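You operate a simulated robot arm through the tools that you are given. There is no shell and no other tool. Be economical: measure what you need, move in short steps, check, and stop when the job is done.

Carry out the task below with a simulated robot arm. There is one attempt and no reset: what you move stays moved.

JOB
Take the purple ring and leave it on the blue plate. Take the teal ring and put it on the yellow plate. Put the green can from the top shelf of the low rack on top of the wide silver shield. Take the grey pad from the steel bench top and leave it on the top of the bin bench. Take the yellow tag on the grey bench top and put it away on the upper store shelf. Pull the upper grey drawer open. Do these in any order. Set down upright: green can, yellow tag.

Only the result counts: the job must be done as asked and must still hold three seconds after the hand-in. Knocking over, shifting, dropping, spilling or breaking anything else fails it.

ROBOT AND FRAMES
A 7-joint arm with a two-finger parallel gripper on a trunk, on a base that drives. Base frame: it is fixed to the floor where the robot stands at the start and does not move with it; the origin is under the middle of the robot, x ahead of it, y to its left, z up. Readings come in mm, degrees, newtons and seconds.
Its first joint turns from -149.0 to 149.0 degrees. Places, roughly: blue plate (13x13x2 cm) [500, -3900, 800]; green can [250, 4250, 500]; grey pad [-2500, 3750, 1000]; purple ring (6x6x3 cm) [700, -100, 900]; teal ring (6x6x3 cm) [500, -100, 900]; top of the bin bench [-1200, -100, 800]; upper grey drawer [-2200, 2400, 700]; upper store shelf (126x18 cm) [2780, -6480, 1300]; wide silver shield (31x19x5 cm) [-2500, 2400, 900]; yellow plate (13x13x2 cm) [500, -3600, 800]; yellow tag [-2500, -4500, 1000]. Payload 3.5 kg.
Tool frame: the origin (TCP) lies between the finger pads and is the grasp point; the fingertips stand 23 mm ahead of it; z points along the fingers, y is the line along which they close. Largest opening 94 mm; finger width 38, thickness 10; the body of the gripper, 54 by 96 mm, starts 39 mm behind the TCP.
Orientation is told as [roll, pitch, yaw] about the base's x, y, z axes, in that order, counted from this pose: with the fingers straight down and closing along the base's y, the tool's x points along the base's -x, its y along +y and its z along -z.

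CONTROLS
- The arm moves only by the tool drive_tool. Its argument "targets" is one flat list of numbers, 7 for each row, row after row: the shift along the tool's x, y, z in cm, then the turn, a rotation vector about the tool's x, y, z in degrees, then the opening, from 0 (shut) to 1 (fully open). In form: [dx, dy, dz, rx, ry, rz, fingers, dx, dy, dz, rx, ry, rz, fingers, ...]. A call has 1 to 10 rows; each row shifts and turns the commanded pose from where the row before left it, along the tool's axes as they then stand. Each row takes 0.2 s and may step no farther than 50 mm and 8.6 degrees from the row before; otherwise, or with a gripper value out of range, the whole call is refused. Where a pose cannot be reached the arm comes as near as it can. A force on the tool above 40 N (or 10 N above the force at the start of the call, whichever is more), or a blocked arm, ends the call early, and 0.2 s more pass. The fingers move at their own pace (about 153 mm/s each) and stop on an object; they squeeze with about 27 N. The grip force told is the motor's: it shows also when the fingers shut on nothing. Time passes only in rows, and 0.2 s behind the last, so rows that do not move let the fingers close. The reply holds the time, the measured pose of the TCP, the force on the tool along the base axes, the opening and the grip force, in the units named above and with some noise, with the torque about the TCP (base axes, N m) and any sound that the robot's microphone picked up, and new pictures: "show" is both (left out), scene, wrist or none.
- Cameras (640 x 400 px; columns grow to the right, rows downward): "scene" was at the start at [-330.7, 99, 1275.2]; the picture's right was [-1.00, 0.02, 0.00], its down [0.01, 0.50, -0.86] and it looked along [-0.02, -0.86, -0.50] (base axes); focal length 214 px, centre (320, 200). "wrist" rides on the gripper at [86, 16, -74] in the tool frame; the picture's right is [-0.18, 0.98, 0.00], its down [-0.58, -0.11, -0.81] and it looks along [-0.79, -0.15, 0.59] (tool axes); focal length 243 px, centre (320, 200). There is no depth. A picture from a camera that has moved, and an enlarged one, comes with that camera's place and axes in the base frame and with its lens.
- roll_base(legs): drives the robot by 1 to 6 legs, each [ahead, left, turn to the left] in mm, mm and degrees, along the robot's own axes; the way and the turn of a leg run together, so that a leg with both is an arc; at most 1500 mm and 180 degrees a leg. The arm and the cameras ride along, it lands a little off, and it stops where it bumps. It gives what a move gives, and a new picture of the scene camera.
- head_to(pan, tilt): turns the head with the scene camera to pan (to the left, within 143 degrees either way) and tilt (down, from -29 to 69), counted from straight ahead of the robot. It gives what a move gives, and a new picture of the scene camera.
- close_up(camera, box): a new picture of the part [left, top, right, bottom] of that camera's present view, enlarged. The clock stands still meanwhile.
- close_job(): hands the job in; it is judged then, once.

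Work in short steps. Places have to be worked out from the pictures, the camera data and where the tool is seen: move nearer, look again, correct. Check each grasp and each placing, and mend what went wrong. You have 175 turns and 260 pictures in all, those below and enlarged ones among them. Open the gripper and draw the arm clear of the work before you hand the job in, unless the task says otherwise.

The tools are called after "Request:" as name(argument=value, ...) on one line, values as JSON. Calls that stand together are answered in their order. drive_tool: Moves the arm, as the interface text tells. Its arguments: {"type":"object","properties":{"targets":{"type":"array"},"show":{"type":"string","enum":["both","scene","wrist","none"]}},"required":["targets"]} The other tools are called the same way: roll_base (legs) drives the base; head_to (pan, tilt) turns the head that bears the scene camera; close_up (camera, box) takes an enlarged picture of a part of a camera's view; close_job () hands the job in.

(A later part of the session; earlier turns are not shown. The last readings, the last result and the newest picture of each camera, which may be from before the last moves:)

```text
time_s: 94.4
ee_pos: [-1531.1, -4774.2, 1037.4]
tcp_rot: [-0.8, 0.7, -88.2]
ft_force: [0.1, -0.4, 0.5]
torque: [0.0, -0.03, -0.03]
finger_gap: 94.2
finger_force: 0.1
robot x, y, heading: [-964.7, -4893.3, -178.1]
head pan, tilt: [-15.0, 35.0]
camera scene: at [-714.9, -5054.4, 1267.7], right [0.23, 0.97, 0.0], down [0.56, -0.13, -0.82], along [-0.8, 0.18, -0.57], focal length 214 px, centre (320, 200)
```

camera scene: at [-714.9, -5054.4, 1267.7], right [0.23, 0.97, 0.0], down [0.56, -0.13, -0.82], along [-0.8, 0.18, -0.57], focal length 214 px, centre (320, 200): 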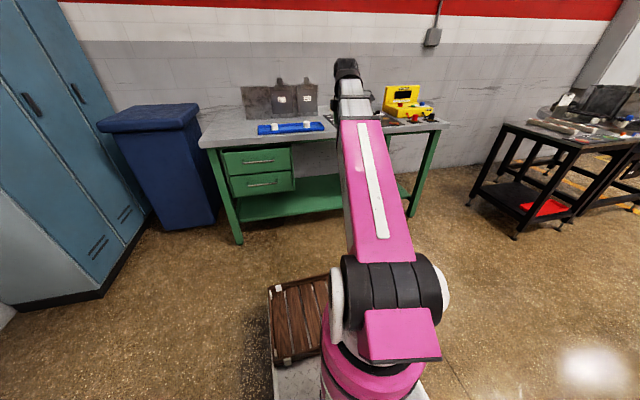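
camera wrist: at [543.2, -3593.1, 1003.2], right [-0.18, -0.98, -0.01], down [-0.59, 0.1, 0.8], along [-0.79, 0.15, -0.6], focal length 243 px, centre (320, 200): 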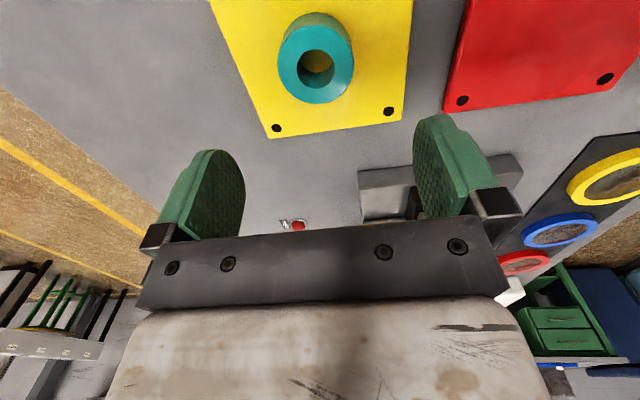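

Request:
close_up(camera="scene", box=[190, 60, 450, 222])

Request:
roll_base(legs=[[0, -450, -1.9]])

```text
2.46 times, centred on (320, 141) of scene
camera zoom: at [-714.9, -5054.4, 1267.7], right [0.23, 0.97, 0.0], down [0.56, -0.13, -0.82], along [-0.8, 0.18, -0.57], focal length 528 px, centre (320, 345)
```

zoom: 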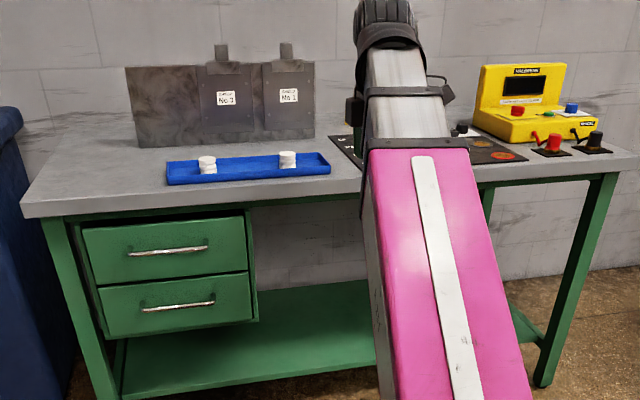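

```text
time_s: 97.2
ee_pos: [-1532.8, -4297.8, 1037.9]
tcp_rot: [-0.8, 0.7, -90.3]
ft_force: [0.1, 0.2, 0.1]
torque: [-0.02, -0.05, 0.0]
finger_gap: 94.0
finger_force: 0.1
robot x, y, heading: [-971.8, -4435.2, 179.9]
head pan, tilt: [-15.0, 35.0]
camera scene: at [-728.1, -4607.2, 1267.7], right [0.26, 0.97, 0.0], down [0.55, -0.15, -0.82], along [-0.79, 0.21, -0.57], focal length 214 px, centre (320, 200)
```

scene: 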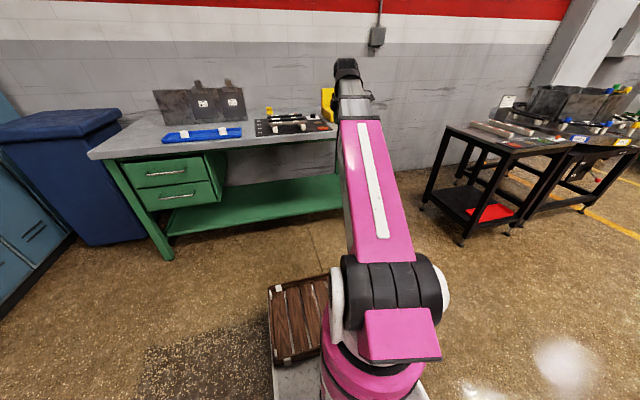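

Request:
close_up(camera="scene", box=[140, 70, 350, 200])

Request:
close_up(camera="scene", box=[244, 90, 340, 150])

```text
3.05 times, centred on (245, 135) of scene
camera zoom: at [-728.1, -4607.2, 1267.7], right [0.26, 0.97, 0.0], down [0.55, -0.15, -0.82], along [-0.79, 0.21, -0.57], focal length 654 px, centre (549, 398)
```

zoom: 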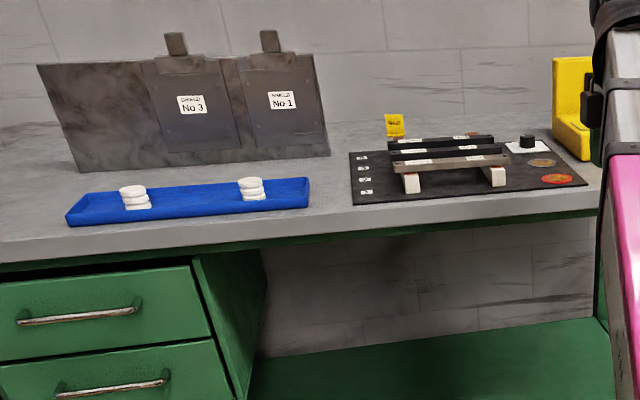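

```text
6.67 times, centred on (292, 120) of scene
camera zoom: at [-728.1, -4607.2, 1267.7], right [0.26, 0.97, 0.0], down [0.55, -0.15, -0.82], along [-0.79, 0.21, -0.57], focal length 1430 px, centre (507, 733)
```

zoom: 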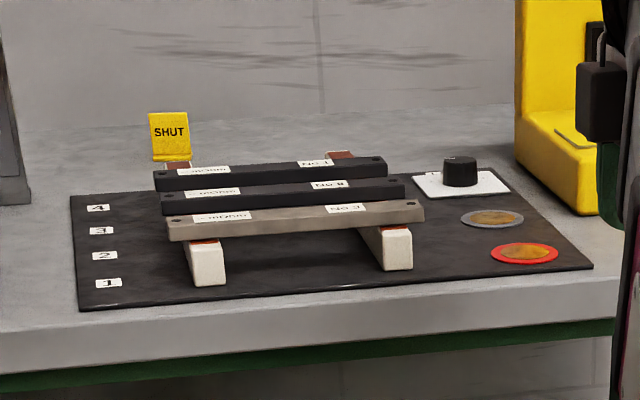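

The yellow "SHUT" tag stands behind the rails on the black mat of the green-legged grey bench (front edge x≈-2050). Advance 480 mm.

Request:
roll_base(legs=[[480, 0, 0]])

Request:
drive_tool(targets=[0, 0, 0, 0, 0, 0, 1], show="wrist")

```text
time_s: 100.0
ee_pos: [-2015.7, -4297.9, 1037.5]
tcp_rot: [-0.8, 0.7, -90.1]
ft_force: [0.5, -0.2, 0.6]
torque: [0.0, 0.0, 0.0]
finger_gap: 93.8
finger_force: 0.1
robot x, y, heading: [-1458.8, -4439.8, -179.8]
head pan, tilt: [-15.0, 35.0]
camera scene: at [-1210.2, -4606.4, 1267.7], right [0.26, 0.97, 0.0], down [0.55, -0.15, -0.82], along [-0.79, 0.21, -0.57], focal length 214 px, centre (320, 200)
```

scene: 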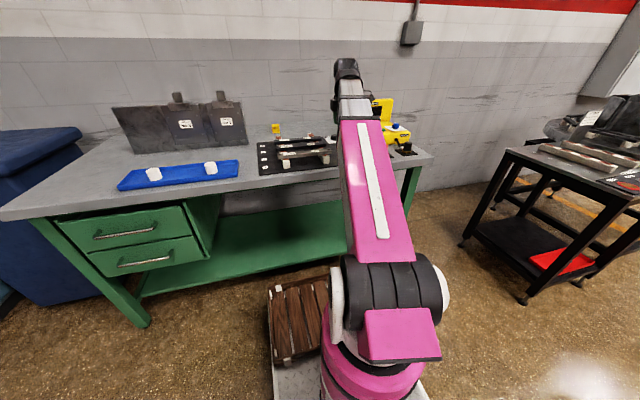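

```text
time_s: 100.4
ee_pos: [-2017.0, -4298.4, 1038.0]
tcp_rot: [-0.9, 0.7, -90.2]
ft_force: [0.1, -0.1, 0.5]
torque: [0.02, 0.01, -0.02]
finger_gap: 94.0
finger_force: 0.2
robot x, y, heading: [-1451.7, -4436.7, -180.3]
head pan, tilt: [-15.0, 35.0]
camera wrist: at [-2000.1, -4213.5, 1112.5], right [0.98, -0.19, -0.02], down [-0.1, -0.59, 0.8], along [-0.16, -0.78, -0.6], focal length 243 px, centre (320, 200)
```

wrist: 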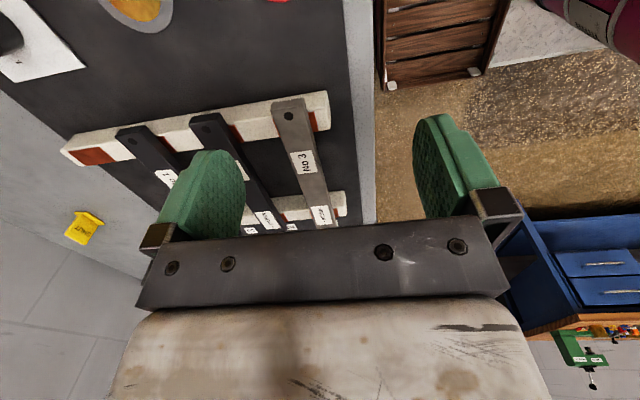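

Tag ≈[-2546,-4533,878]; bench edge x≈-1976, so straight-down is out of reach; I'll tilt the tool forward 45°. First yaw so camera is on the far side.

Request:
drive_tool(targets=[0, 0, 0, 0, 0, -8.5, 1, 0, 0, 0, 0, 0, -8.5, 1, 0, 0, 0, 0, 0, -8.5, 1, 0, 0, 0, 0, 0, -8.5, 1, 0, 0, 0, 0, 0, -8.5, 1, 0, 0, 0, 0, 0, -8.5, 1, 0, 0, 0, 0, 0, -8.5, 1, 0, 0, 0, 0, 0, -8.5, 1, 0, 0, 0, 0, 0, -8.5, 1, 0, 0, 0, 0, 0, -8.5, 1], show="wrist")

```text
time_s: 102.6
ee_pos: [-2018.4, -4304.2, 1037.8]
tcp_rot: [0.3, 1.0, -19.8]
ft_force: [-0.2, 0.7, 0.2]
torque: [-0.03, 0.01, -0.03]
finger_gap: 94.2
finger_force: 0.1
out of reach, approached as far as the arm can: row 9, 10
robot x, y, heading: [-1456.7, -4435.3, -180.1]
head pan, tilt: [-15.0, 35.0]
camera wrist: at [-2093.5, -4260.5, 1112.7], right [0.51, 0.86, 0.0], down [0.52, -0.31, 0.8], along [0.69, -0.4, -0.61], focal length 243 px, centre (320, 200)
```

wrist: 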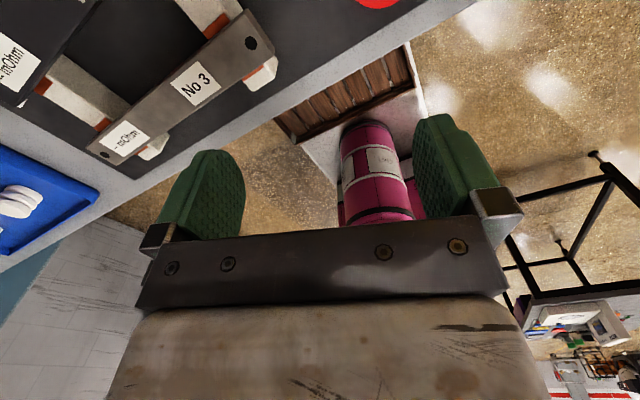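

Wrist roll hit a limit near yaw -20; shifting laterally toward the tag (more left azimuth) frees it.

Request:
drive_tool(targets=[0, -4.5, 0, 0, 0, 0, 1, 0, -4.5, 0, 0, 0, 0, 1, 0, -4.5, 0, 0, 0, 0, 1, 0, -4.5, 0, 0, 0, 0, 1, 0, -4.5, 0, 0, 0, 0, 1, 0, 0, 0, 0, 0, 0, 1], show="wrist")

```text
time_s: 104.0
ee_pos: [-2095.9, -4516.1, 1039.0]
tcp_rot: [0.3, 1.0, -19.9]
ft_force: [-0.3, 0.3, -0.6]
torque: [-0.03, 0.01, -0.01]
finger_gap: 94.1
finger_force: 0.1
robot x, y, heading: [-1457.0, -4439.2, -179.8]
head pan, tilt: [-15.0, 35.0]
camera wrist: at [-2171.8, -4473.2, 1113.3], right [0.51, 0.86, 0.0], down [0.52, -0.31, 0.8], along [0.69, -0.4, -0.61], focal length 243 px, centre (320, 200)
```

wrist: 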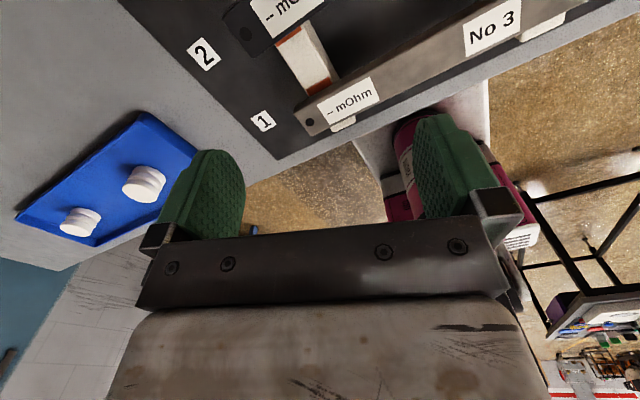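

Now finish the yaw and tilt the fingers forward.

Request:
drive_tool(targets=[0, 0, 0, 0, 0, -8.5, 1, 0, 0, 0, 0, 0, -8.5, 1, 0, 0, 0, 0, 8.3, 0, 1, 0, 0, 0, 0, 8.3, 0, 1, 0, 0, 0, 0, 8.3, 0, 1, 0, 0, 0, 0, 8.3, 0, 1, 0, 0, 0, 0, 8.3, 0, 1], show="both")

```text
time_s: 105.6
ee_pos: [-2093.7, -4514.9, 1036.4]
tcp_rot: [0.9, 42.4, -2.3]
ft_force: [0.1, 0.7, -0.2]
torque: [-0.02, -0.01, 0.01]
finger_gap: 93.9
finger_force: 0.1
robot x, y, heading: [-1456.0, -4438.4, -180.1]
head pan, tilt: [-15.0, 35.0]
camera scene: at [-1210.2, -4606.5, 1267.7], right [0.26, 0.97, 0.0], down [0.55, -0.15, -0.82], along [-0.79, 0.21, -0.57], focal length 214 px, centre (320, 200)
camera wrist: at [-2108.1, -4500.1, 1149.4], right [0.18, 0.98, -0.11], down [0.97, -0.16, 0.2], along [0.18, -0.15, -0.97], focal length 243 px, centre (320, 200)
```

scene: 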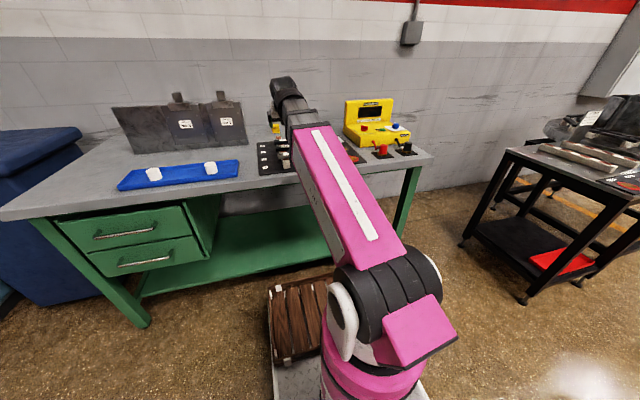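
wrist: 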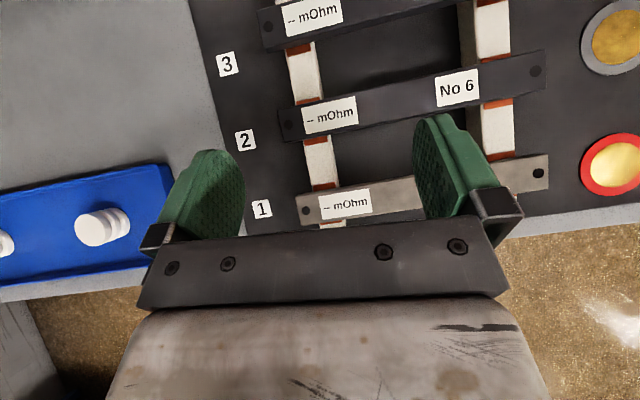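

Good tilt. Creep the base ahead 50 mm and extend the arm over the bench, above the rails.

Request:
roll_base(legs=[[50, 0, 0]])

Request:
drive_tool(targets=[3, -0.2, 3, 0, 0, 0, 1, 3, -0.2, 3, 0, 0, 0, 1, 3, -0.2, 3, 0, 0, 0, 1, 3, -0.2, 3, 0, 0, 0, 1, 3, -0.2, 3, 0, 0, 0, 1, 3, -0.2, 3, 0, 0, 0, 1], show="wrist")

```text
time_s: 106.5
ee_pos: [-2145.1, -4515.6, 1035.8]
tcp_rot: [0.8, 42.3, -2.3]
ft_force: [-0.3, -0.8, -0.7]
torque: [0.0, 0.02, 0.02]
finger_gap: 93.9
finger_force: 0.0
robot x, y, heading: [-1507.6, -4438.5, -180.0]
head pan, tilt: [-15.0, 35.0]
camera scene: at [-1260.7, -4606.5, 1267.7], right [0.26, 0.97, 0.0], down [0.55, -0.15, -0.82], along [-0.79, 0.21, -0.57], focal length 214 px, centre (320, 200)
```

scene: 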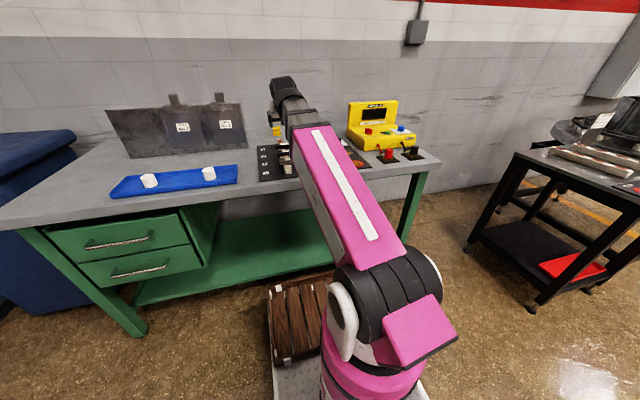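

```text
time_s: 108.0
ee_pos: [-2400.1, -4514.5, 1026.0]
tcp_rot: [0.8, 42.2, -2.2]
ft_force: [-0.6, 0.1, -0.1]
torque: [0.0, -0.01, -0.01]
finger_gap: 94.2
finger_force: 0.1
robot x, y, heading: [-1504.8, -4436.9, -180.3]
head pan, tilt: [-15.0, 35.0]
camera wrist: at [-2413.5, -4499.0, 1139.2], right [0.19, 0.98, -0.11], down [0.97, -0.16, 0.2], along [0.18, -0.15, -0.97], focal length 243 px, centre (320, 200)
```

wrist: 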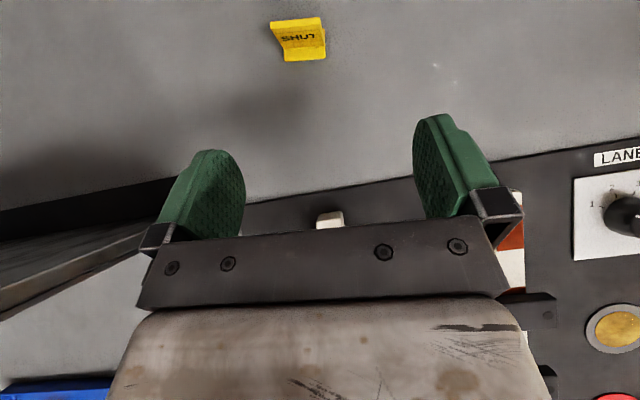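

Request:
close_up(camera="wrist", box=[240, 0, 368, 80])

```text
5.00 times, centred on (304, 40) of wrist
camera zoom: at [-2413.5, -4499.0, 1139.2], right [0.19, 0.98, -0.11], down [0.97, -0.16, 0.2], along [0.18, -0.15, -0.97], focal length 1213 px, centre (400, 1000)
```

zoom: 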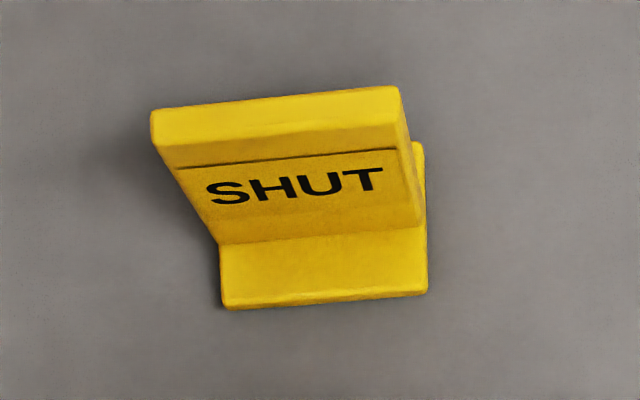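

The tag is an upright plate with a foot, grasp across its ~48 mm width. I estimate plate at [-2538,-4529], top z≈888. Approach along the tool axis.

Request:
drive_tool(targets=[0, -0.8, 4.3, 0, 0, 0, 1, -0.1, -0.8, 4.3, 0, 0, 0, 1, -0.1, -0.2, 4.2, 0, 0, 0, 1], show="wrist")

```text
time_s: 108.8
ee_pos: [-2486.9, -4525.8, 928.6]
tcp_rot: [0.8, 42.3, -2.3]
ft_force: [-1.0, -1.1, -0.1]
torque: [0.03, 0.0, 0.04]
finger_gap: 94.1
finger_force: 0.0
robot x, y, heading: [-1505.9, -4435.4, -179.9]
head pan, tilt: [-15.0, 35.0]
camera wrist: at [-2501.1, -4511.5, 1042.3], right [0.19, 0.98, -0.11], down [0.97, -0.16, 0.2], along [0.18, -0.15, -0.97], focal length 243 px, centre (320, 200)
```

wrist: 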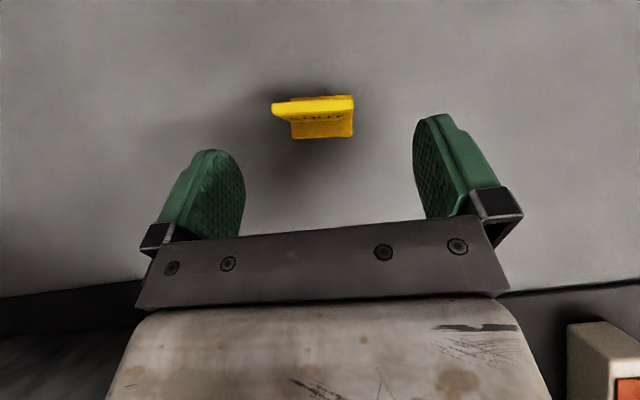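

Better estimate: plate x≈-2527, top z≈912, bench ≈862. Step in.

Request:
drive_tool(targets=[0.5, 0, 2.5, 0, 0, 0, 1, 0.4, 0, 2.2, 0, 0, 0, 1], show="wrist")

```text
time_s: 109.3
ee_pos: [-2524.0, -4525.1, 898.4]
tcp_rot: [0.8, 42.4, -2.3]
ft_force: [-0.5, -0.3, 0.2]
torque: [-0.02, 0.02, -0.01]
finger_gap: 94.1
finger_force: 0.0
robot x, y, heading: [-1502.7, -4441.6, -179.9]
head pan, tilt: [-15.0, 35.0]
camera wrist: at [-2538.3, -4509.2, 1012.4], right [0.19, 0.98, -0.11], down [0.97, -0.16, 0.2], along [0.18, -0.15, -0.97], focal length 243 px, centre (320, 200)
```

wrist: 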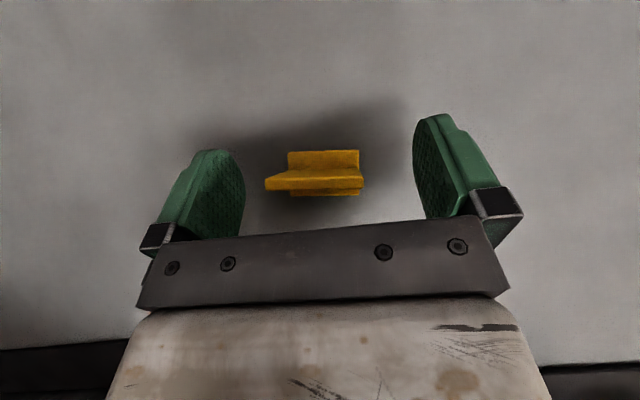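

Tag's plate lies right between the pads. Close.

Request:
drive_tool(targets=[0.2, -0.1, 0.2, 0, 0, 0, 1, 0, 0, 0, 0, 0, 0, 0.3, 0, 0, 0, 0, 0, 0, 0.3, 0, 0, 0, 0, 0, 0, 0.3], show="wrist")

```text
time_s: 110.3
ee_pos: [-2526.6, -4524.9, 899.4]
tcp_rot: [0.9, 42.3, -2.3]
ft_force: [0.6, 0.4, 1.5]
torque: [0.01, 0.0, 0.0]
finger_gap: 42.5
finger_force: 27.7
robot x, y, heading: [-1507.6, -4440.2, -180.0]
head pan, tilt: [-15.0, 35.0]
camera wrist: at [-2540.3, -4510.2, 1012.6], right [0.19, 0.98, -0.11], down [0.97, -0.16, 0.2], along [0.18, -0.15, -0.97], focal length 243 px, centre (320, 200)
```

wrist: 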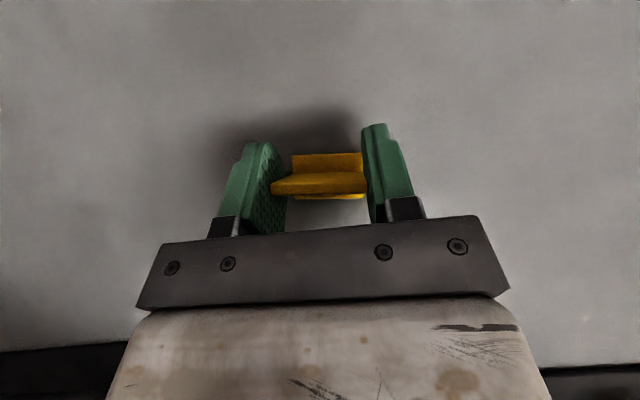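

Gripped (42.5 mm). Lift and retract.

Request:
drive_tool(targets=[2, 0, -2.2, 0, 0, 0, 0.3, 2.5, 0, -2.8, 0, 0, 0, 0.3, 2.5, 0, -2.8, 0, 0, 0, 0.3, 2.5, 0, -2.8, 0, 0, 0, 0.3, -3.3, 0, -3, 0, 0, 0, 0.3, -3.3, 0, -3, 0, 0, 0, 0.3, -3.3, 0, -3, 0, 0, 0, 0.3, -3.3, 0, -3, 0, 0, 0, 0.3, -3.3, 0, -3, 0, 0, 0, 0.3, -3.3, 0, -3, 0, 0, 0, 0.3], show="wrist")

Request:
drive_tool(targets=[-3.3, 0, -3, 0, 0, 0, 0.3, -3.3, 0, -3, 0, 0, 0, 0.3], show="none")

```text
time_s: 112.5
ee_pos: [-2259.8, -4538.1, 1042.0]
tcp_rot: [0.8, 42.3, -2.3]
ft_force: [-0.9, 0.7, 0.2]
torque: [0.0, 0.0, 0.02]
finger_gap: 42.9
finger_force: 26.8
robot x, y, heading: [-1506.4, -4438.9, -180.0]
head pan, tilt: [-15.0, 35.0]
camera wrist: at [-2273.4, -4523.6, 1155.0], right [0.19, 0.98, -0.11], down [0.97, -0.16, 0.2], along [0.18, -0.15, -0.97], focal length 243 px, centre (320, 200)
```

wrist: 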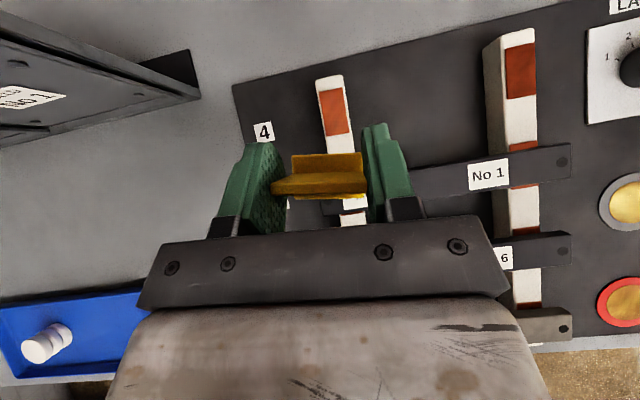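

```text
time_s: 113.2
ee_pos: [-2169.7, -4542.8, 1042.4]
tcp_rot: [0.7, 42.3, -2.4]
ft_force: [-0.5, -1.0, -1.1]
torque: [-0.04, 0.0, 0.02]
finger_gap: 42.7
finger_force: 27.5
robot x, y, heading: [-1507.0, -4437.4, -180.2]
head pan, tilt: [-15.0, 35.0]
```

Back out and turn to face -y, then look for the store shelf.

Request:
roll_base(legs=[[-700, 0, 0], [0, 700, 0], [0, 0, 90]])

Request:
head_to(pan=50, tilt=15)

```text
time_s: 124.3
ee_pos: [-679.2, -5790.2, 1041.6]
tcp_rot: [0.8, 42.3, 88.6]
ft_force: [-0.2, 0.0, 0.1]
torque: [0.01, 0.0, 0.02]
finger_gap: 43.1
finger_force: 26.7
robot x, y, heading: [-794.8, -5125.1, -89.0]
head pan, tilt: [-15.0, 35.0]
camera scene: at [-631.7, -4881.7, 1267.7], right [-0.97, 0.24, 0.0], down [0.14, 0.56, -0.82], along [-0.2, -0.79, -0.57], focal length 214 px, centre (320, 200)
```

scene: 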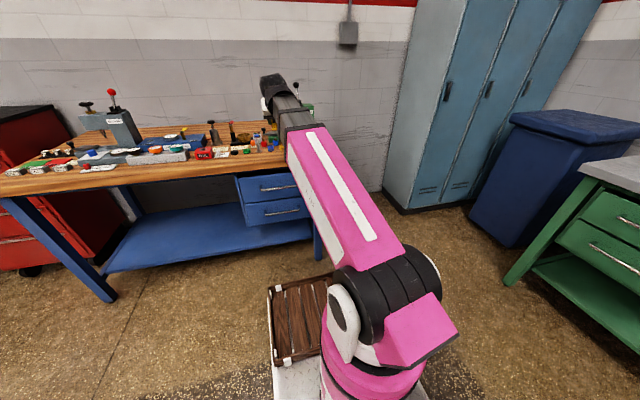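

```text
time_s: 125.6
ee_pos: [-678.3, -5788.7, 1042.0]
tcp_rot: [0.8, 42.4, 88.7]
ft_force: [-0.1, 0.3, 0.3]
torque: [0.0, -0.02, 0.01]
finger_gap: 42.8
finger_force: 27.6
robot x, y, heading: [-794.2, -5129.9, -88.8]
head pan, tilt: [50.0, 15.0]
camera scene: at [-537.8, -4855.1, 1299.7], right [-0.63, -0.78, 0.0], down [-0.2, 0.16, -0.97], along [0.75, -0.61, -0.26], focal length 214 px, centre (320, 200)
```

scene: 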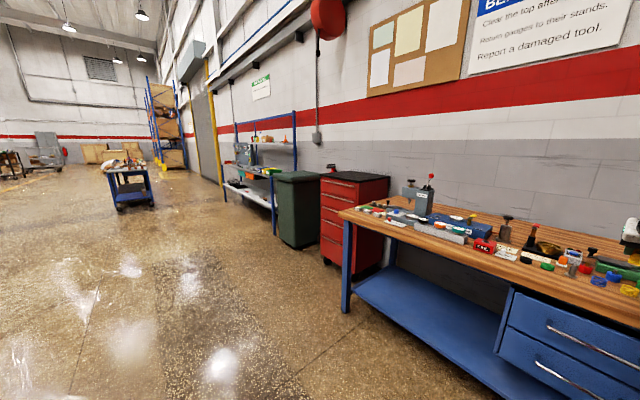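

The store rack stands at x≈2100–3400 against the -y wall. Strafe left (toward +x) along the open floor.

Request:
roll_base(legs=[[0, 1450, -1.2], [0, 1450, 0], [0, 550, 0]])

Request:
head_to(pan=5, tilt=10)

```text
time_s: 142.4
ee_pos: [2777.0, -5731.8, 1042.4]
tcp_rot: [0.8, 42.3, 89.6]
ft_force: [0.5, 0.6, -0.2]
torque: [-0.02, -0.01, 0.02]
finger_gap: 43.1
finger_force: 27.3
robot x, y, heading: [2651.1, -5067.3, -87.9]
head pan, tilt: [50.0, 15.0]
camera scene: at [2903.4, -4794.3, 1299.7], right [-0.62, -0.79, 0.0], down [-0.2, 0.16, -0.97], along [0.76, -0.6, -0.26], focal length 214 px, centre (320, 200)
```

scene: 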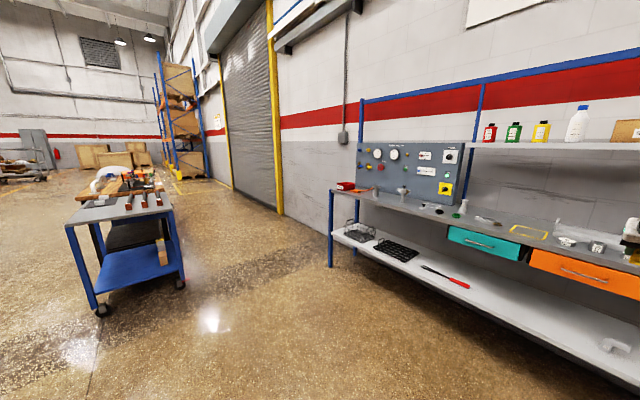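

```text
time_s: 143.5
ee_pos: [2776.0, -5731.4, 1041.5]
tcp_rot: [0.8, 42.3, 89.5]
ft_force: [0.0, 0.1, 0.9]
torque: [-0.01, -0.05, 0.03]
finger_gap: 43.2
finger_force: 27.6
robot x, y, heading: [2651.0, -5068.3, -88.4]
head pan, tilt: [5.0, 10.0]
camera scene: at [2841.1, -4828.9, 1307.9], right [-0.99, -0.12, 0.0], down [-0.02, 0.17, -0.98], along [0.12, -0.98, -0.17], focal length 214 px, centre (320, 200)
```

scene: 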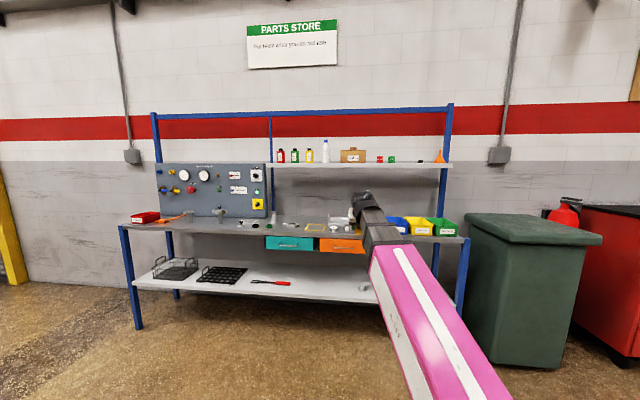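

Request:
close_up(camera="scene", box=[250, 110, 474, 250])

```text
2.86 times, centred on (362, 180) of scene
camera zoom: at [2841.1, -4828.9, 1307.9], right [-0.99, -0.12, 0.0], down [-0.02, 0.17, -0.98], along [0.12, -0.98, -0.17], focal length 613 px, centre (200, 257)
```

zoom: 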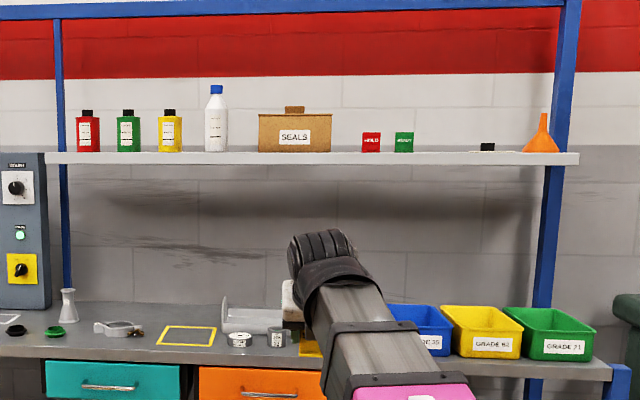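

The upper shelf (z≈1302) has a free gap at x≈2408 right of the green tag. Raise the arm first.

Request:
drive_tool(targets=[3, 0, -3.3, 0, 0, 0, 0.3, 3, 0, -3.3, 0, 0, 0, 0.3, 3, 0, -3.3, 0, 0, 0, 0.3, 3, 0, -3.3, 0, 0, 0, 0.3, 3, 0, -3.3, 0, 0, 0, 0.3, 3, 0, -3.3, 0, 0, 0, 0.3, 3, 0, -3.3, 0, 0, 0, 0.3, 3, 0, -3.3, 0, 0, 0, 0.3], show="none")

Request:
roll_base(legs=[[0, -343, -1.6], [450, 0, 0]])

```text
time_s: 145.3
ee_pos: [2778.1, -5729.7, 1398.3]
tcp_rot: [0.8, 42.3, 89.5]
ft_force: [-0.7, -0.3, -0.2]
torque: [-0.01, 0.03, 0.03]
finger_gap: 43.1
finger_force: 27.2
robot x, y, heading: [2651.9, -5075.4, -87.9]
head pan, tilt: [5.0, 10.0]
```

```text
time_s: 149.9
ee_pos: [2426.5, -6197.3, 1398.3]
tcp_rot: [0.8, 42.3, 88.2]
ft_force: [-0.4, -0.3, 0.3]
torque: [0.0, 0.01, 0.01]
finger_gap: 42.7
finger_force: 26.9
robot x, y, heading: [2313.7, -5537.4, -89.7]
head pan, tilt: [5.0, 10.0]
camera scene: at [2509.8, -5297.1, 1307.9], right [-1.0, -0.1, 0.0], down [-0.02, 0.17, -0.98], along [0.1, -0.98, -0.17], focal length 214 px, centre (320, 200)
```

scene: 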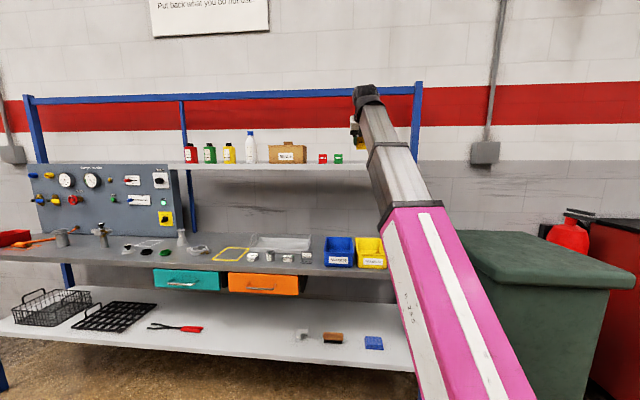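

A bin stands near my right front, so creep only 70 mm and extend the arm. Check the wrist view.

Request:
roll_base(legs=[[70, 0, 0]])

Request:
drive_tool(targets=[2.6, 0.3, 2.3, 0, 0, 0, 0.3, 2.6, 0.3, 2.3, 0, 0, 0, 0.3, 2.6, 0.3, 2.3, 0, 0, 0, 0.3], show="wrist")

```text
time_s: 150.9
ee_pos: [2427.6, -6266.4, 1399.0]
tcp_rot: [0.9, 42.3, 88.0]
ft_force: [0.2, -0.5, 0.1]
torque: [0.04, 0.01, 0.01]
finger_gap: 43.1
finger_force: 26.2
robot x, y, heading: [2316.2, -5604.5, -89.5]
head pan, tilt: [5.0, 10.0]
camera scene: at [2510.6, -5367.6, 1307.9], right [-1.0, -0.1, 0.0], down [-0.02, 0.17, -0.98], along [0.09, -0.98, -0.17], focal length 214 px, centre (320, 200)
```

scene: 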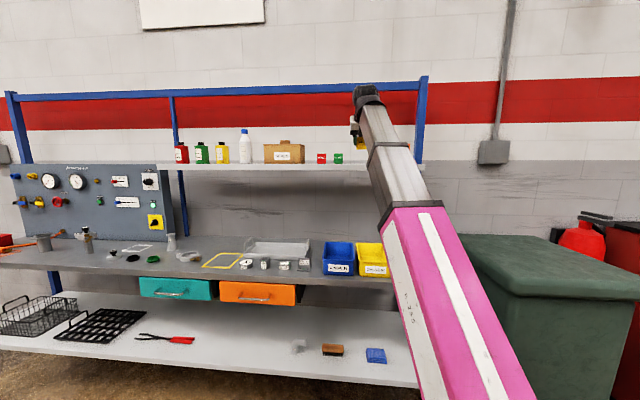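

```text
time_s: 151.7
ee_pos: [2413.2, -6370.6, 1400.2]
tcp_rot: [0.8, 42.4, 88.0]
ft_force: [1.0, 0.3, -0.6]
torque: [0.03, 0.02, -0.02]
finger_gap: 42.8
finger_force: 27.7
robot x, y, heading: [2312.5, -5608.8, -89.2]
head pan, tilt: [5.0, 10.0]
camera wrist: at [2397.0, -6384.7, 1512.5], right [-0.98, 0.18, -0.11], down [0.15, 0.97, 0.2], along [0.15, 0.18, -0.97], focal length 243 px, centre (320, 200)
```

wrist: 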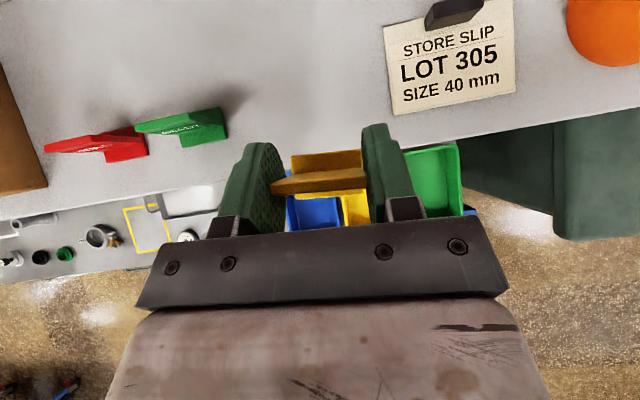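

Free spot on shelf between green tag and the store slip: x≈2419. Extend to y≈-6455, then lower.

Request:
drive_tool(targets=[2.1, -0.4, 1.9, 0, 0, 0, 0.3, 2.1, -0.4, 1.9, 0, 0, 0, 0.3, 2.1, -0.1, 1.9, 0, 0, 0, 0.3, -1.3, 0, 1.5, 0, 0, 0, 0.3], show="both")

```text
time_s: 152.7
ee_pos: [2417.5, -6456.7, 1378.8]
tcp_rot: [0.7, 42.5, 88.1]
ft_force: [-0.5, 0.0, -0.6]
torque: [0.0, 0.03, -0.01]
finger_gap: 42.7
finger_force: 27.3
robot x, y, heading: [2311.8, -5611.0, -89.6]
head pan, tilt: [5.0, 10.0]
camera scene: at [2510.6, -5367.7, 1307.9], right [-1.0, -0.1, 0.0], down [-0.02, 0.17, -0.98], along [0.09, -0.98, -0.17], focal length 214 px, centre (320, 200)
camera wrist: at [2400.8, -6469.8, 1491.5], right [-0.98, 0.18, -0.11], down [0.15, 0.97, 0.2], along [0.15, 0.18, -0.97], focal length 243 px, centre (320, 200)
```

scene: 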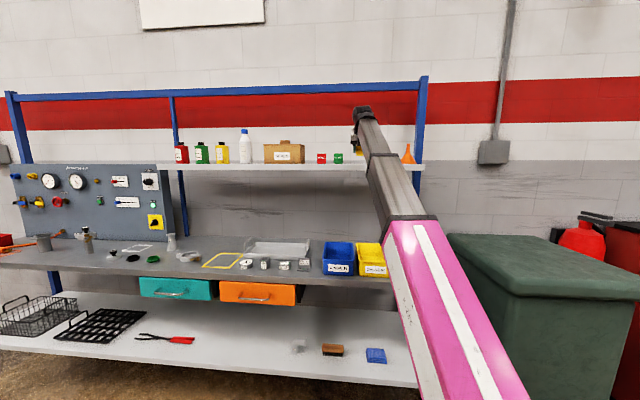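
wrist: 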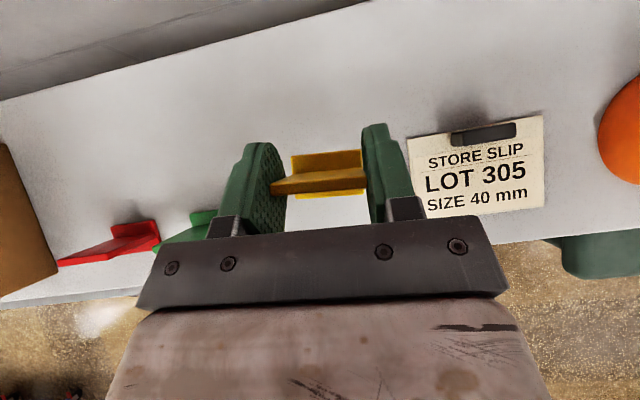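

Shift slightly away from the green tag and lower.

Request:
drive_tool(targets=[0.7, 0.8, 0.7, 0, 0, 0, 0.3, -0.7, 0, 0.74, 0, 0, 0, 0.3, -0.7, 0, 0.74, 0, 0, 0, 0.3], show="wrist")

```text
time_s: 153.5
ee_pos: [2407.9, -6466.3, 1358.0]
tcp_rot: [0.9, 42.3, 88.1]
ft_force: [-0.2, -0.4, 0.0]
torque: [0.03, 0.01, 0.0]
finger_gap: 42.9
finger_force: 26.8
robot x, y, heading: [2311.0, -5605.8, -89.2]
head pan, tilt: [5.0, 10.0]
camera wrist: at [2392.8, -6479.9, 1471.5], right [-0.98, 0.18, -0.11], down [0.15, 0.97, 0.2], along [0.15, 0.18, -0.97], focal length 243 px, centre (320, 200)
```

wrist: 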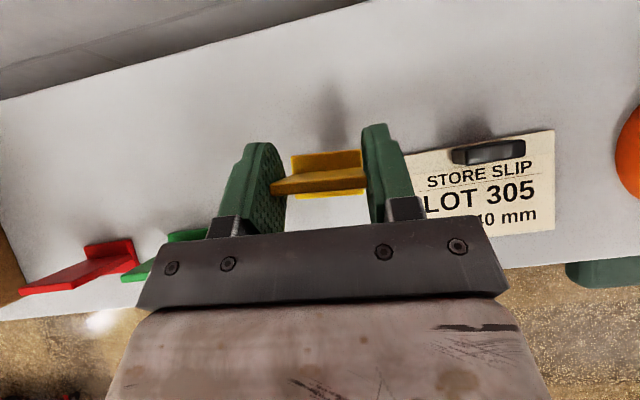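

Request:
drive_tool(targets=[-0.54, 0, 0.59, 0, 0, 0, 0.3, -0.2, 0, 0.22, 0, 0, 0, 0.3], show="wrist")

```text
time_s: 154.1
ee_pos: [2409.5, -6465.2, 1348.4]
tcp_rot: [0.8, 42.4, 88.1]
ft_force: [0.3, 0.2, -0.5]
torque: [0.0, 0.02, 0.01]
finger_gap: 42.9
finger_force: 26.8
robot x, y, heading: [2317.0, -5605.8, -89.4]
head pan, tilt: [5.0, 10.0]
camera wrist: at [2393.0, -6479.1, 1461.2], right [-0.98, 0.18, -0.11], down [0.15, 0.97, 0.2], along [0.15, 0.18, -0.97], focal length 243 px, centre (320, 200)
```

wrist: 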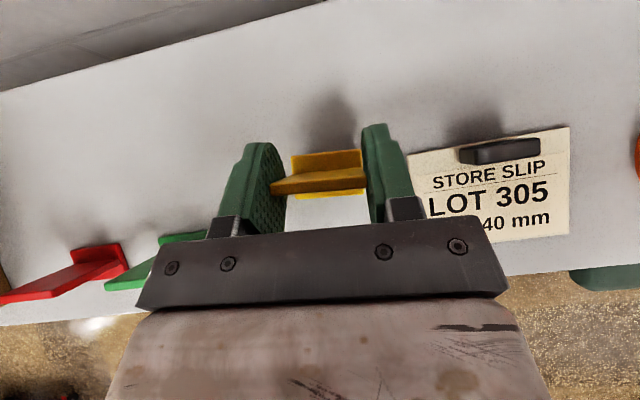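

Continue down in 3 mm steps until contact.

Request:
drive_tool(targets=[-0.2, 0, 0.22, 0, 0, 0, 0.3, -0.2, 0, 0.22, 0, 0, 0, 0.3], show="none")

Request:
drive_tool(targets=[-0.13, 0, 0.15, 0, 0, 0, 0.3, 0, 0, 0, 0, 0, 0, 0.3], show="none")

```text
time_s: 154.7
ee_pos: [2409.7, -6466.5, 1343.0]
tcp_rot: [0.8, 42.4, 88.2]
ft_force: [0.3, 0.1, -0.5]
torque: [-0.01, 0.02, 0.0]
finger_gap: 43.0
finger_force: 27.3
robot x, y, heading: [2313.7, -5607.7, -89.5]
head pan, tilt: [5.0, 10.0]
```

```text
time_s: 155.3
ee_pos: [2410.4, -6465.2, 1340.0]
tcp_rot: [0.8, 42.3, 88.1]
ft_force: [-0.5, 0.0, -0.4]
torque: [0.0, -0.04, -0.02]
finger_gap: 42.9
finger_force: 26.7
robot x, y, heading: [2314.0, -5609.8, -89.8]
head pan, tilt: [5.0, 10.0]
```

Request:
drive_tool(targets=[-0.13, 0, 0.15, 0, 0, 0, 0.3, -0.13, 0, 0.15, 0, 0, 0, 0.3], show="none")

Request:
close_up(camera="wrist", box=[220, 110, 420, 235])

```text
time_s: 155.9
ee_pos: [2409.8, -6466.2, 1338.9]
tcp_rot: [0.9, 42.5, 88.1]
ft_force: [-1.3, 1.2, 22.8]
torque: [0.08, -0.15, -0.06]
finger_gap: 43.0
finger_force: 26.8
robot x, y, heading: [2315.5, -5603.0, -89.3]
head pan, tilt: [5.0, 10.0]
```

```text
3.20 times, centred on (320, 172) of wrist
camera zoom: at [2393.5, -6478.8, 1451.7], right [-0.98, 0.18, -0.11], down [0.15, 0.97, 0.2], along [0.15, 0.18, -0.97], focal length 776 px, centre (320, 288)
```

zoom: 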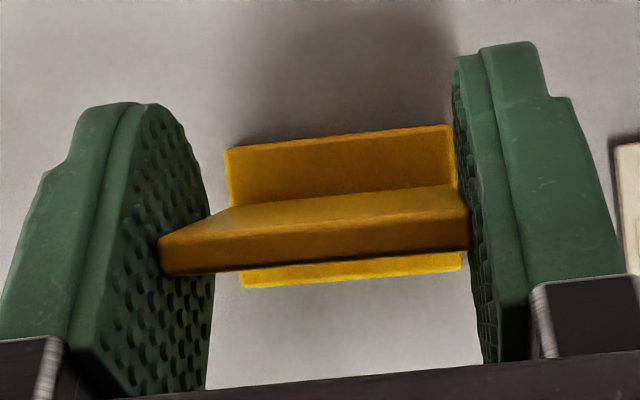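

Contact (23 N). Release gently and withdraw along the tool axis.

Request:
drive_tool(targets=[0.1, 0, -0.1, 0, 0, 0, 0.3, 0, 0, 0, 0, 0, 0, 0.62, 0, 0, 0, 0, 0, 0, 0.66, 0, 0, -2, 0, 0, 0, 0.66, 0, 0, -4, 0, 0, 0, 0.66, 0, 0, -4, 0, 0, 0, 0.66], show="wrist")

```text
time_s: 157.3
ee_pos: [2414.7, -6397.6, 1411.7]
tcp_rot: [0.8, 42.3, 88.2]
ft_force: [0.0, 0.3, 0.8]
torque: [-0.02, -0.02, 0.01]
finger_gap: 62.0
finger_force: 0.0
robot x, y, heading: [2317.7, -5604.0, -89.6]
head pan, tilt: [5.0, 10.0]
camera wrist: at [2398.1, -6412.0, 1524.6], right [-0.98, 0.18, -0.11], down [0.15, 0.97, 0.2], along [0.15, 0.18, -0.97], focal length 243 px, centre (320, 200)
```

wrist: 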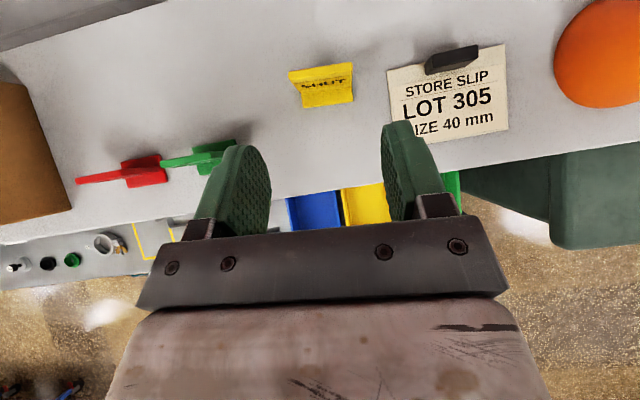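

Tag stands upright on the shelf. Back away with the base, then reconfigure the arm to tool-down.

Request:
roll_base(legs=[[-600, 0, 0]])

Request:
drive_tool(targets=[-4.5, 0, 0, 0, -8, 0, 1, -4.5, 0, 0, 0, -8, 0, 1, -4, 0, 0, 0, -8, 0, 1, -3, 0, 3, 0, -8, 0, 1, 0, 0, 4.8, 0, -8, 0, 1, 0, 0, 4.8, 0, -2.3, 0, 1, 0, 0, 4.8, 0, 0, 0, 1, 0, 0, 4.8, 0, 0, 0, 1, 0, 0, 4.8, 0, 0, 0, 1], show="none")

```text
time_s: 160.7
ee_pos: [2413.7, -5798.3, 1412.3]
tcp_rot: [0.9, 42.4, 88.4]
ft_force: [-0.9, -0.3, -0.2]
torque: [0.0, 0.02, 0.0]
finger_gap: 62.1
finger_force: 0.0
robot x, y, heading: [2307.0, -5008.4, -89.3]
head pan, tilt: [5.0, 10.0]
camera scene: at [2501.7, -4766.8, 1307.9], right [-0.99, -0.1, 0.0], down [-0.02, 0.17, -0.98], along [0.1, -0.98, -0.17], focal length 214 px, centre (320, 200)
```

scene: 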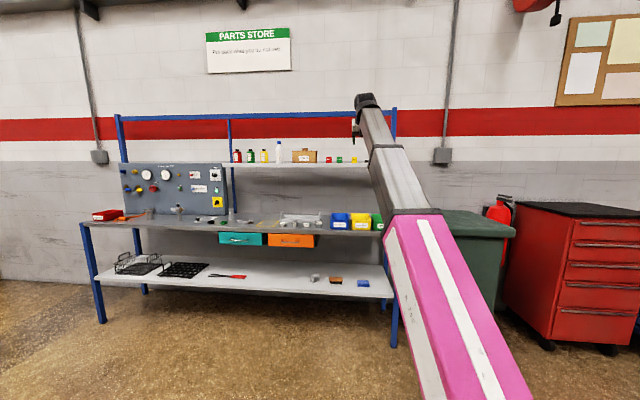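

```text
time_s: 162.7
ee_pos: [2416.0, -5726.5, 1008.6]
tcp_rot: [0.0, 3.4, 88.1]
ft_force: [0.6, -0.6, -0.5]
torque: [0.02, -0.03, 0.03]
finger_gap: 93.9
finger_force: 0.0
out of reach, approached as far as the arm can: row 4, 5
robot x, y, heading: [2305.6, -5006.7, -89.1]
head pan, tilt: [5.0, 10.0]
```

Arm is nearly down. Rotate the wrist back to the side-camera pose and pull in.

Request:
drive_tool(targets=[-3, 0, 0, 0, -3.4, 0, 1, -3, 0, 0, 0, 0, 0, 1, -3, 0, 0, 0, 0, 0, 1, 0, 0, 0, 0, 0, 8.5, 1, 0, 0, 0, 0, 0, 8.5, 1, 0, 0, 0, 0, 0, 8.5, 1, 0, 0, 0, 0, 0, 8.5, 1, 0, 0, 0, 0, 0, 8.5, 1, 0, 0, 0, 0, 0, 8.5, 1, 0, 0, 0, 0, 0, 8.5, 1], show="none")

Request:
roll_base(legs=[[0, 0, 89], [-830, 0, 0], [0, 1150, 0], [0, 1150, 0]])

```text
time_s: 164.9
ee_pos: [2421.1, -5638.9, 1007.6]
tcp_rot: [0.0, 0.0, 28.4]
ft_force: [0.4, -0.4, -0.2]
torque: [-0.02, 0.02, -0.01]
finger_gap: 93.8
finger_force: 0.0
robot x, y, heading: [2303.4, -5007.2, -89.1]
head pan, tilt: [5.0, 10.0]
```

```text
time_s: 184.1
ee_pos: [2120.5, -2616.2, 1007.3]
tcp_rot: [0.1, 0.0, 117.9]
ft_force: [1.5, -0.6, -0.1]
torque: [0.03, 0.01, -0.04]
finger_gap: 94.0
finger_force: 0.1
robot x, y, heading: [1486.0, -2727.5, 0.4]
head pan, tilt: [5.0, 10.0]
camera scene: at [1248.3, -2528.3, 1307.9], right [0.09, -1.0, 0.0], down [-0.17, -0.02, -0.98], along [0.98, 0.09, -0.17], focal length 214 px, centre (320, 200)
```

scene: 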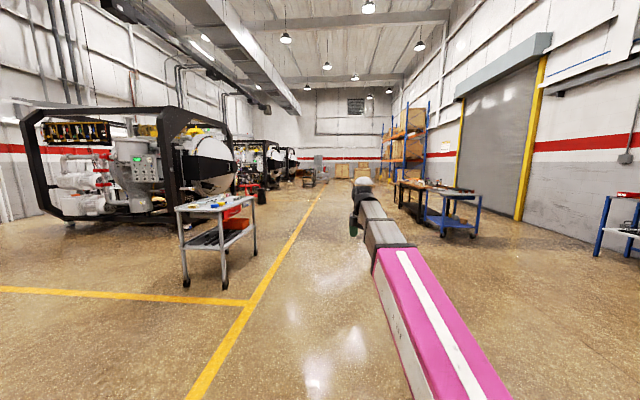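

Clear. Reverse along y≈-2700 and then strafe up to the rings' table.

Request:
roll_base(legs=[[-1490, 0, 0], [0, 1200, 0], [0, 600, 0]])

Request:
head_to(pan=0, tilt=35)

```text
time_s: 200.1
ee_pos: [659.2, -836.6, 1007.0]
tcp_rot: [0.0, 0.1, 116.8]
ft_force: [-0.3, 0.1, 0.8]
torque: [0.03, 0.01, -0.02]
finger_gap: 94.0
finger_force: 0.0
robot x, y, heading: [23.5, -933.8, -1.0]
head pan, tilt: [5.0, 10.0]
camera scene: at [-210.6, -731.3, 1307.9], right [0.07, -1.0, 0.0], down [-0.17, -0.01, -0.98], along [0.98, 0.07, -0.17], focal length 214 px, centre (320, 200)
```

scene: 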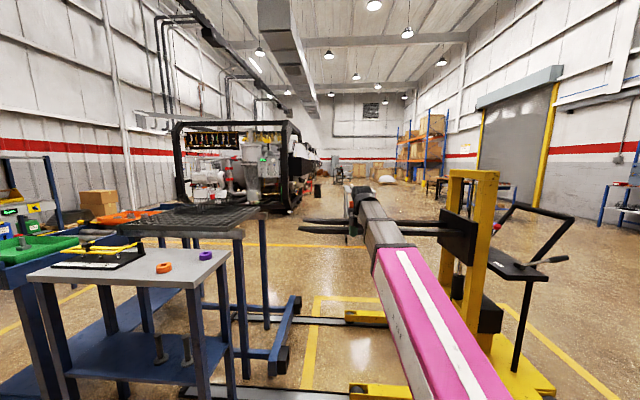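

```text
time_s: 201.0
ee_pos: [659.6, -837.3, 1007.1]
tcp_rot: [0.0, 0.0, 116.8]
ft_force: [-0.5, 0.2, -0.3]
torque: [-0.01, 0.0, 0.03]
finger_gap: 94.2
finger_force: 0.0
robot x, y, heading: [20.5, -934.2, -1.1]
head pan, tilt: [0.0, 35.0]
camera scene: at [-215.3, -739.3, 1267.8], right [-0.01, -1.0, 0.0], down [-0.57, 0.01, -0.82], along [0.82, -0.01, -0.57], focal length 214 px, centre (320, 200)
```

scene: 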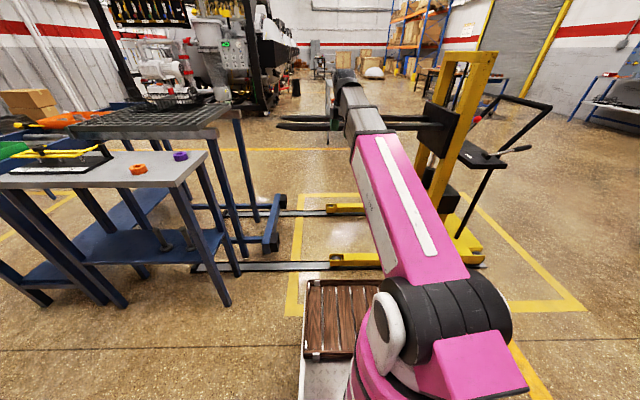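

Back 25 mm (table edge x≈433) and strafe left 680 mm so the hand comes over the purple ring.

Request:
roll_base(legs=[[-28, 0, 1.0], [0, 680, 0]])

Request:
drive_tool(targets=[0, 0, 0, 0, 0, 8, 1, 0, 0, 0, 0, 0, 8, 1, 0, 0, 0, 0, 0, 8, 1], show="wrist")

```text
time_s: 205.2
ee_pos: [627.1, -139.6, 1007.6]
tcp_rot: [-0.1, 0.0, 117.7]
ft_force: [-0.2, 0.0, 0.2]
torque: [-0.01, 0.0, 0.0]
finger_gap: 93.6
finger_force: 0.0
robot x, y, heading: [-5.2, -247.4, 0.1]
head pan, tilt: [0.0, 35.0]
camera scene: at [-248.6, -58.0, 1267.7], right [0.0, -1.0, 0.0], down [-0.57, 0.0, -0.82], along [0.82, 0.0, -0.57], focal length 214 px, centre (320, 200)
```

scene: 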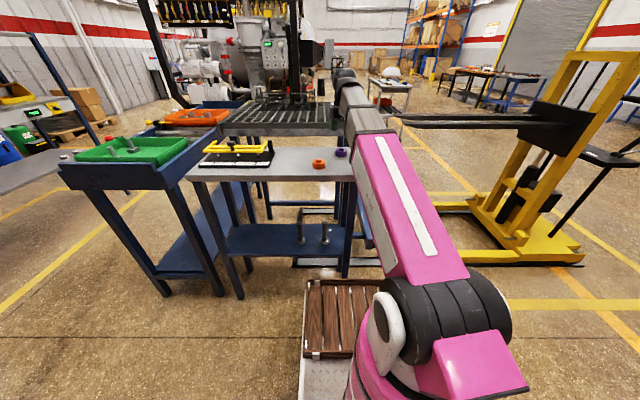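

```text
time_s: 206.0
ee_pos: [625.9, -139.3, 1007.4]
tcp_rot: [0.2, 0.0, 93.7]
ft_force: [-0.2, 0.5, 0.1]
torque: [-0.05, -0.02, 0.02]
finger_gap: 94.2
finger_force: 0.0
robot x, y, heading: [-4.1, -245.6, 0.1]
head pan, tilt: [0.0, 35.0]
camera wrist: at [615.5, -227.7, 1081.6], right [-0.99, 0.12, 0.0], down [0.07, 0.59, 0.81], along [0.1, 0.8, -0.59], focal length 243 px, centre (320, 200)
```

wrist: 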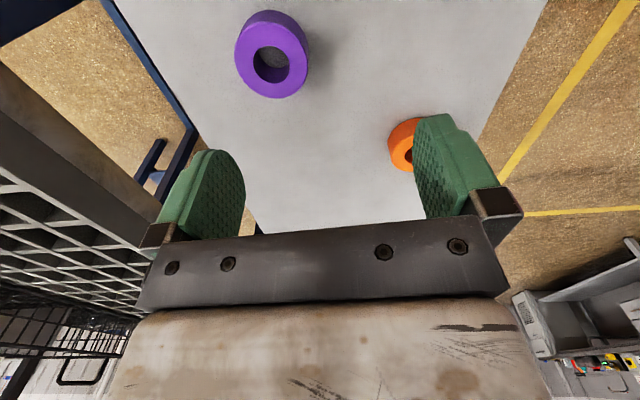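

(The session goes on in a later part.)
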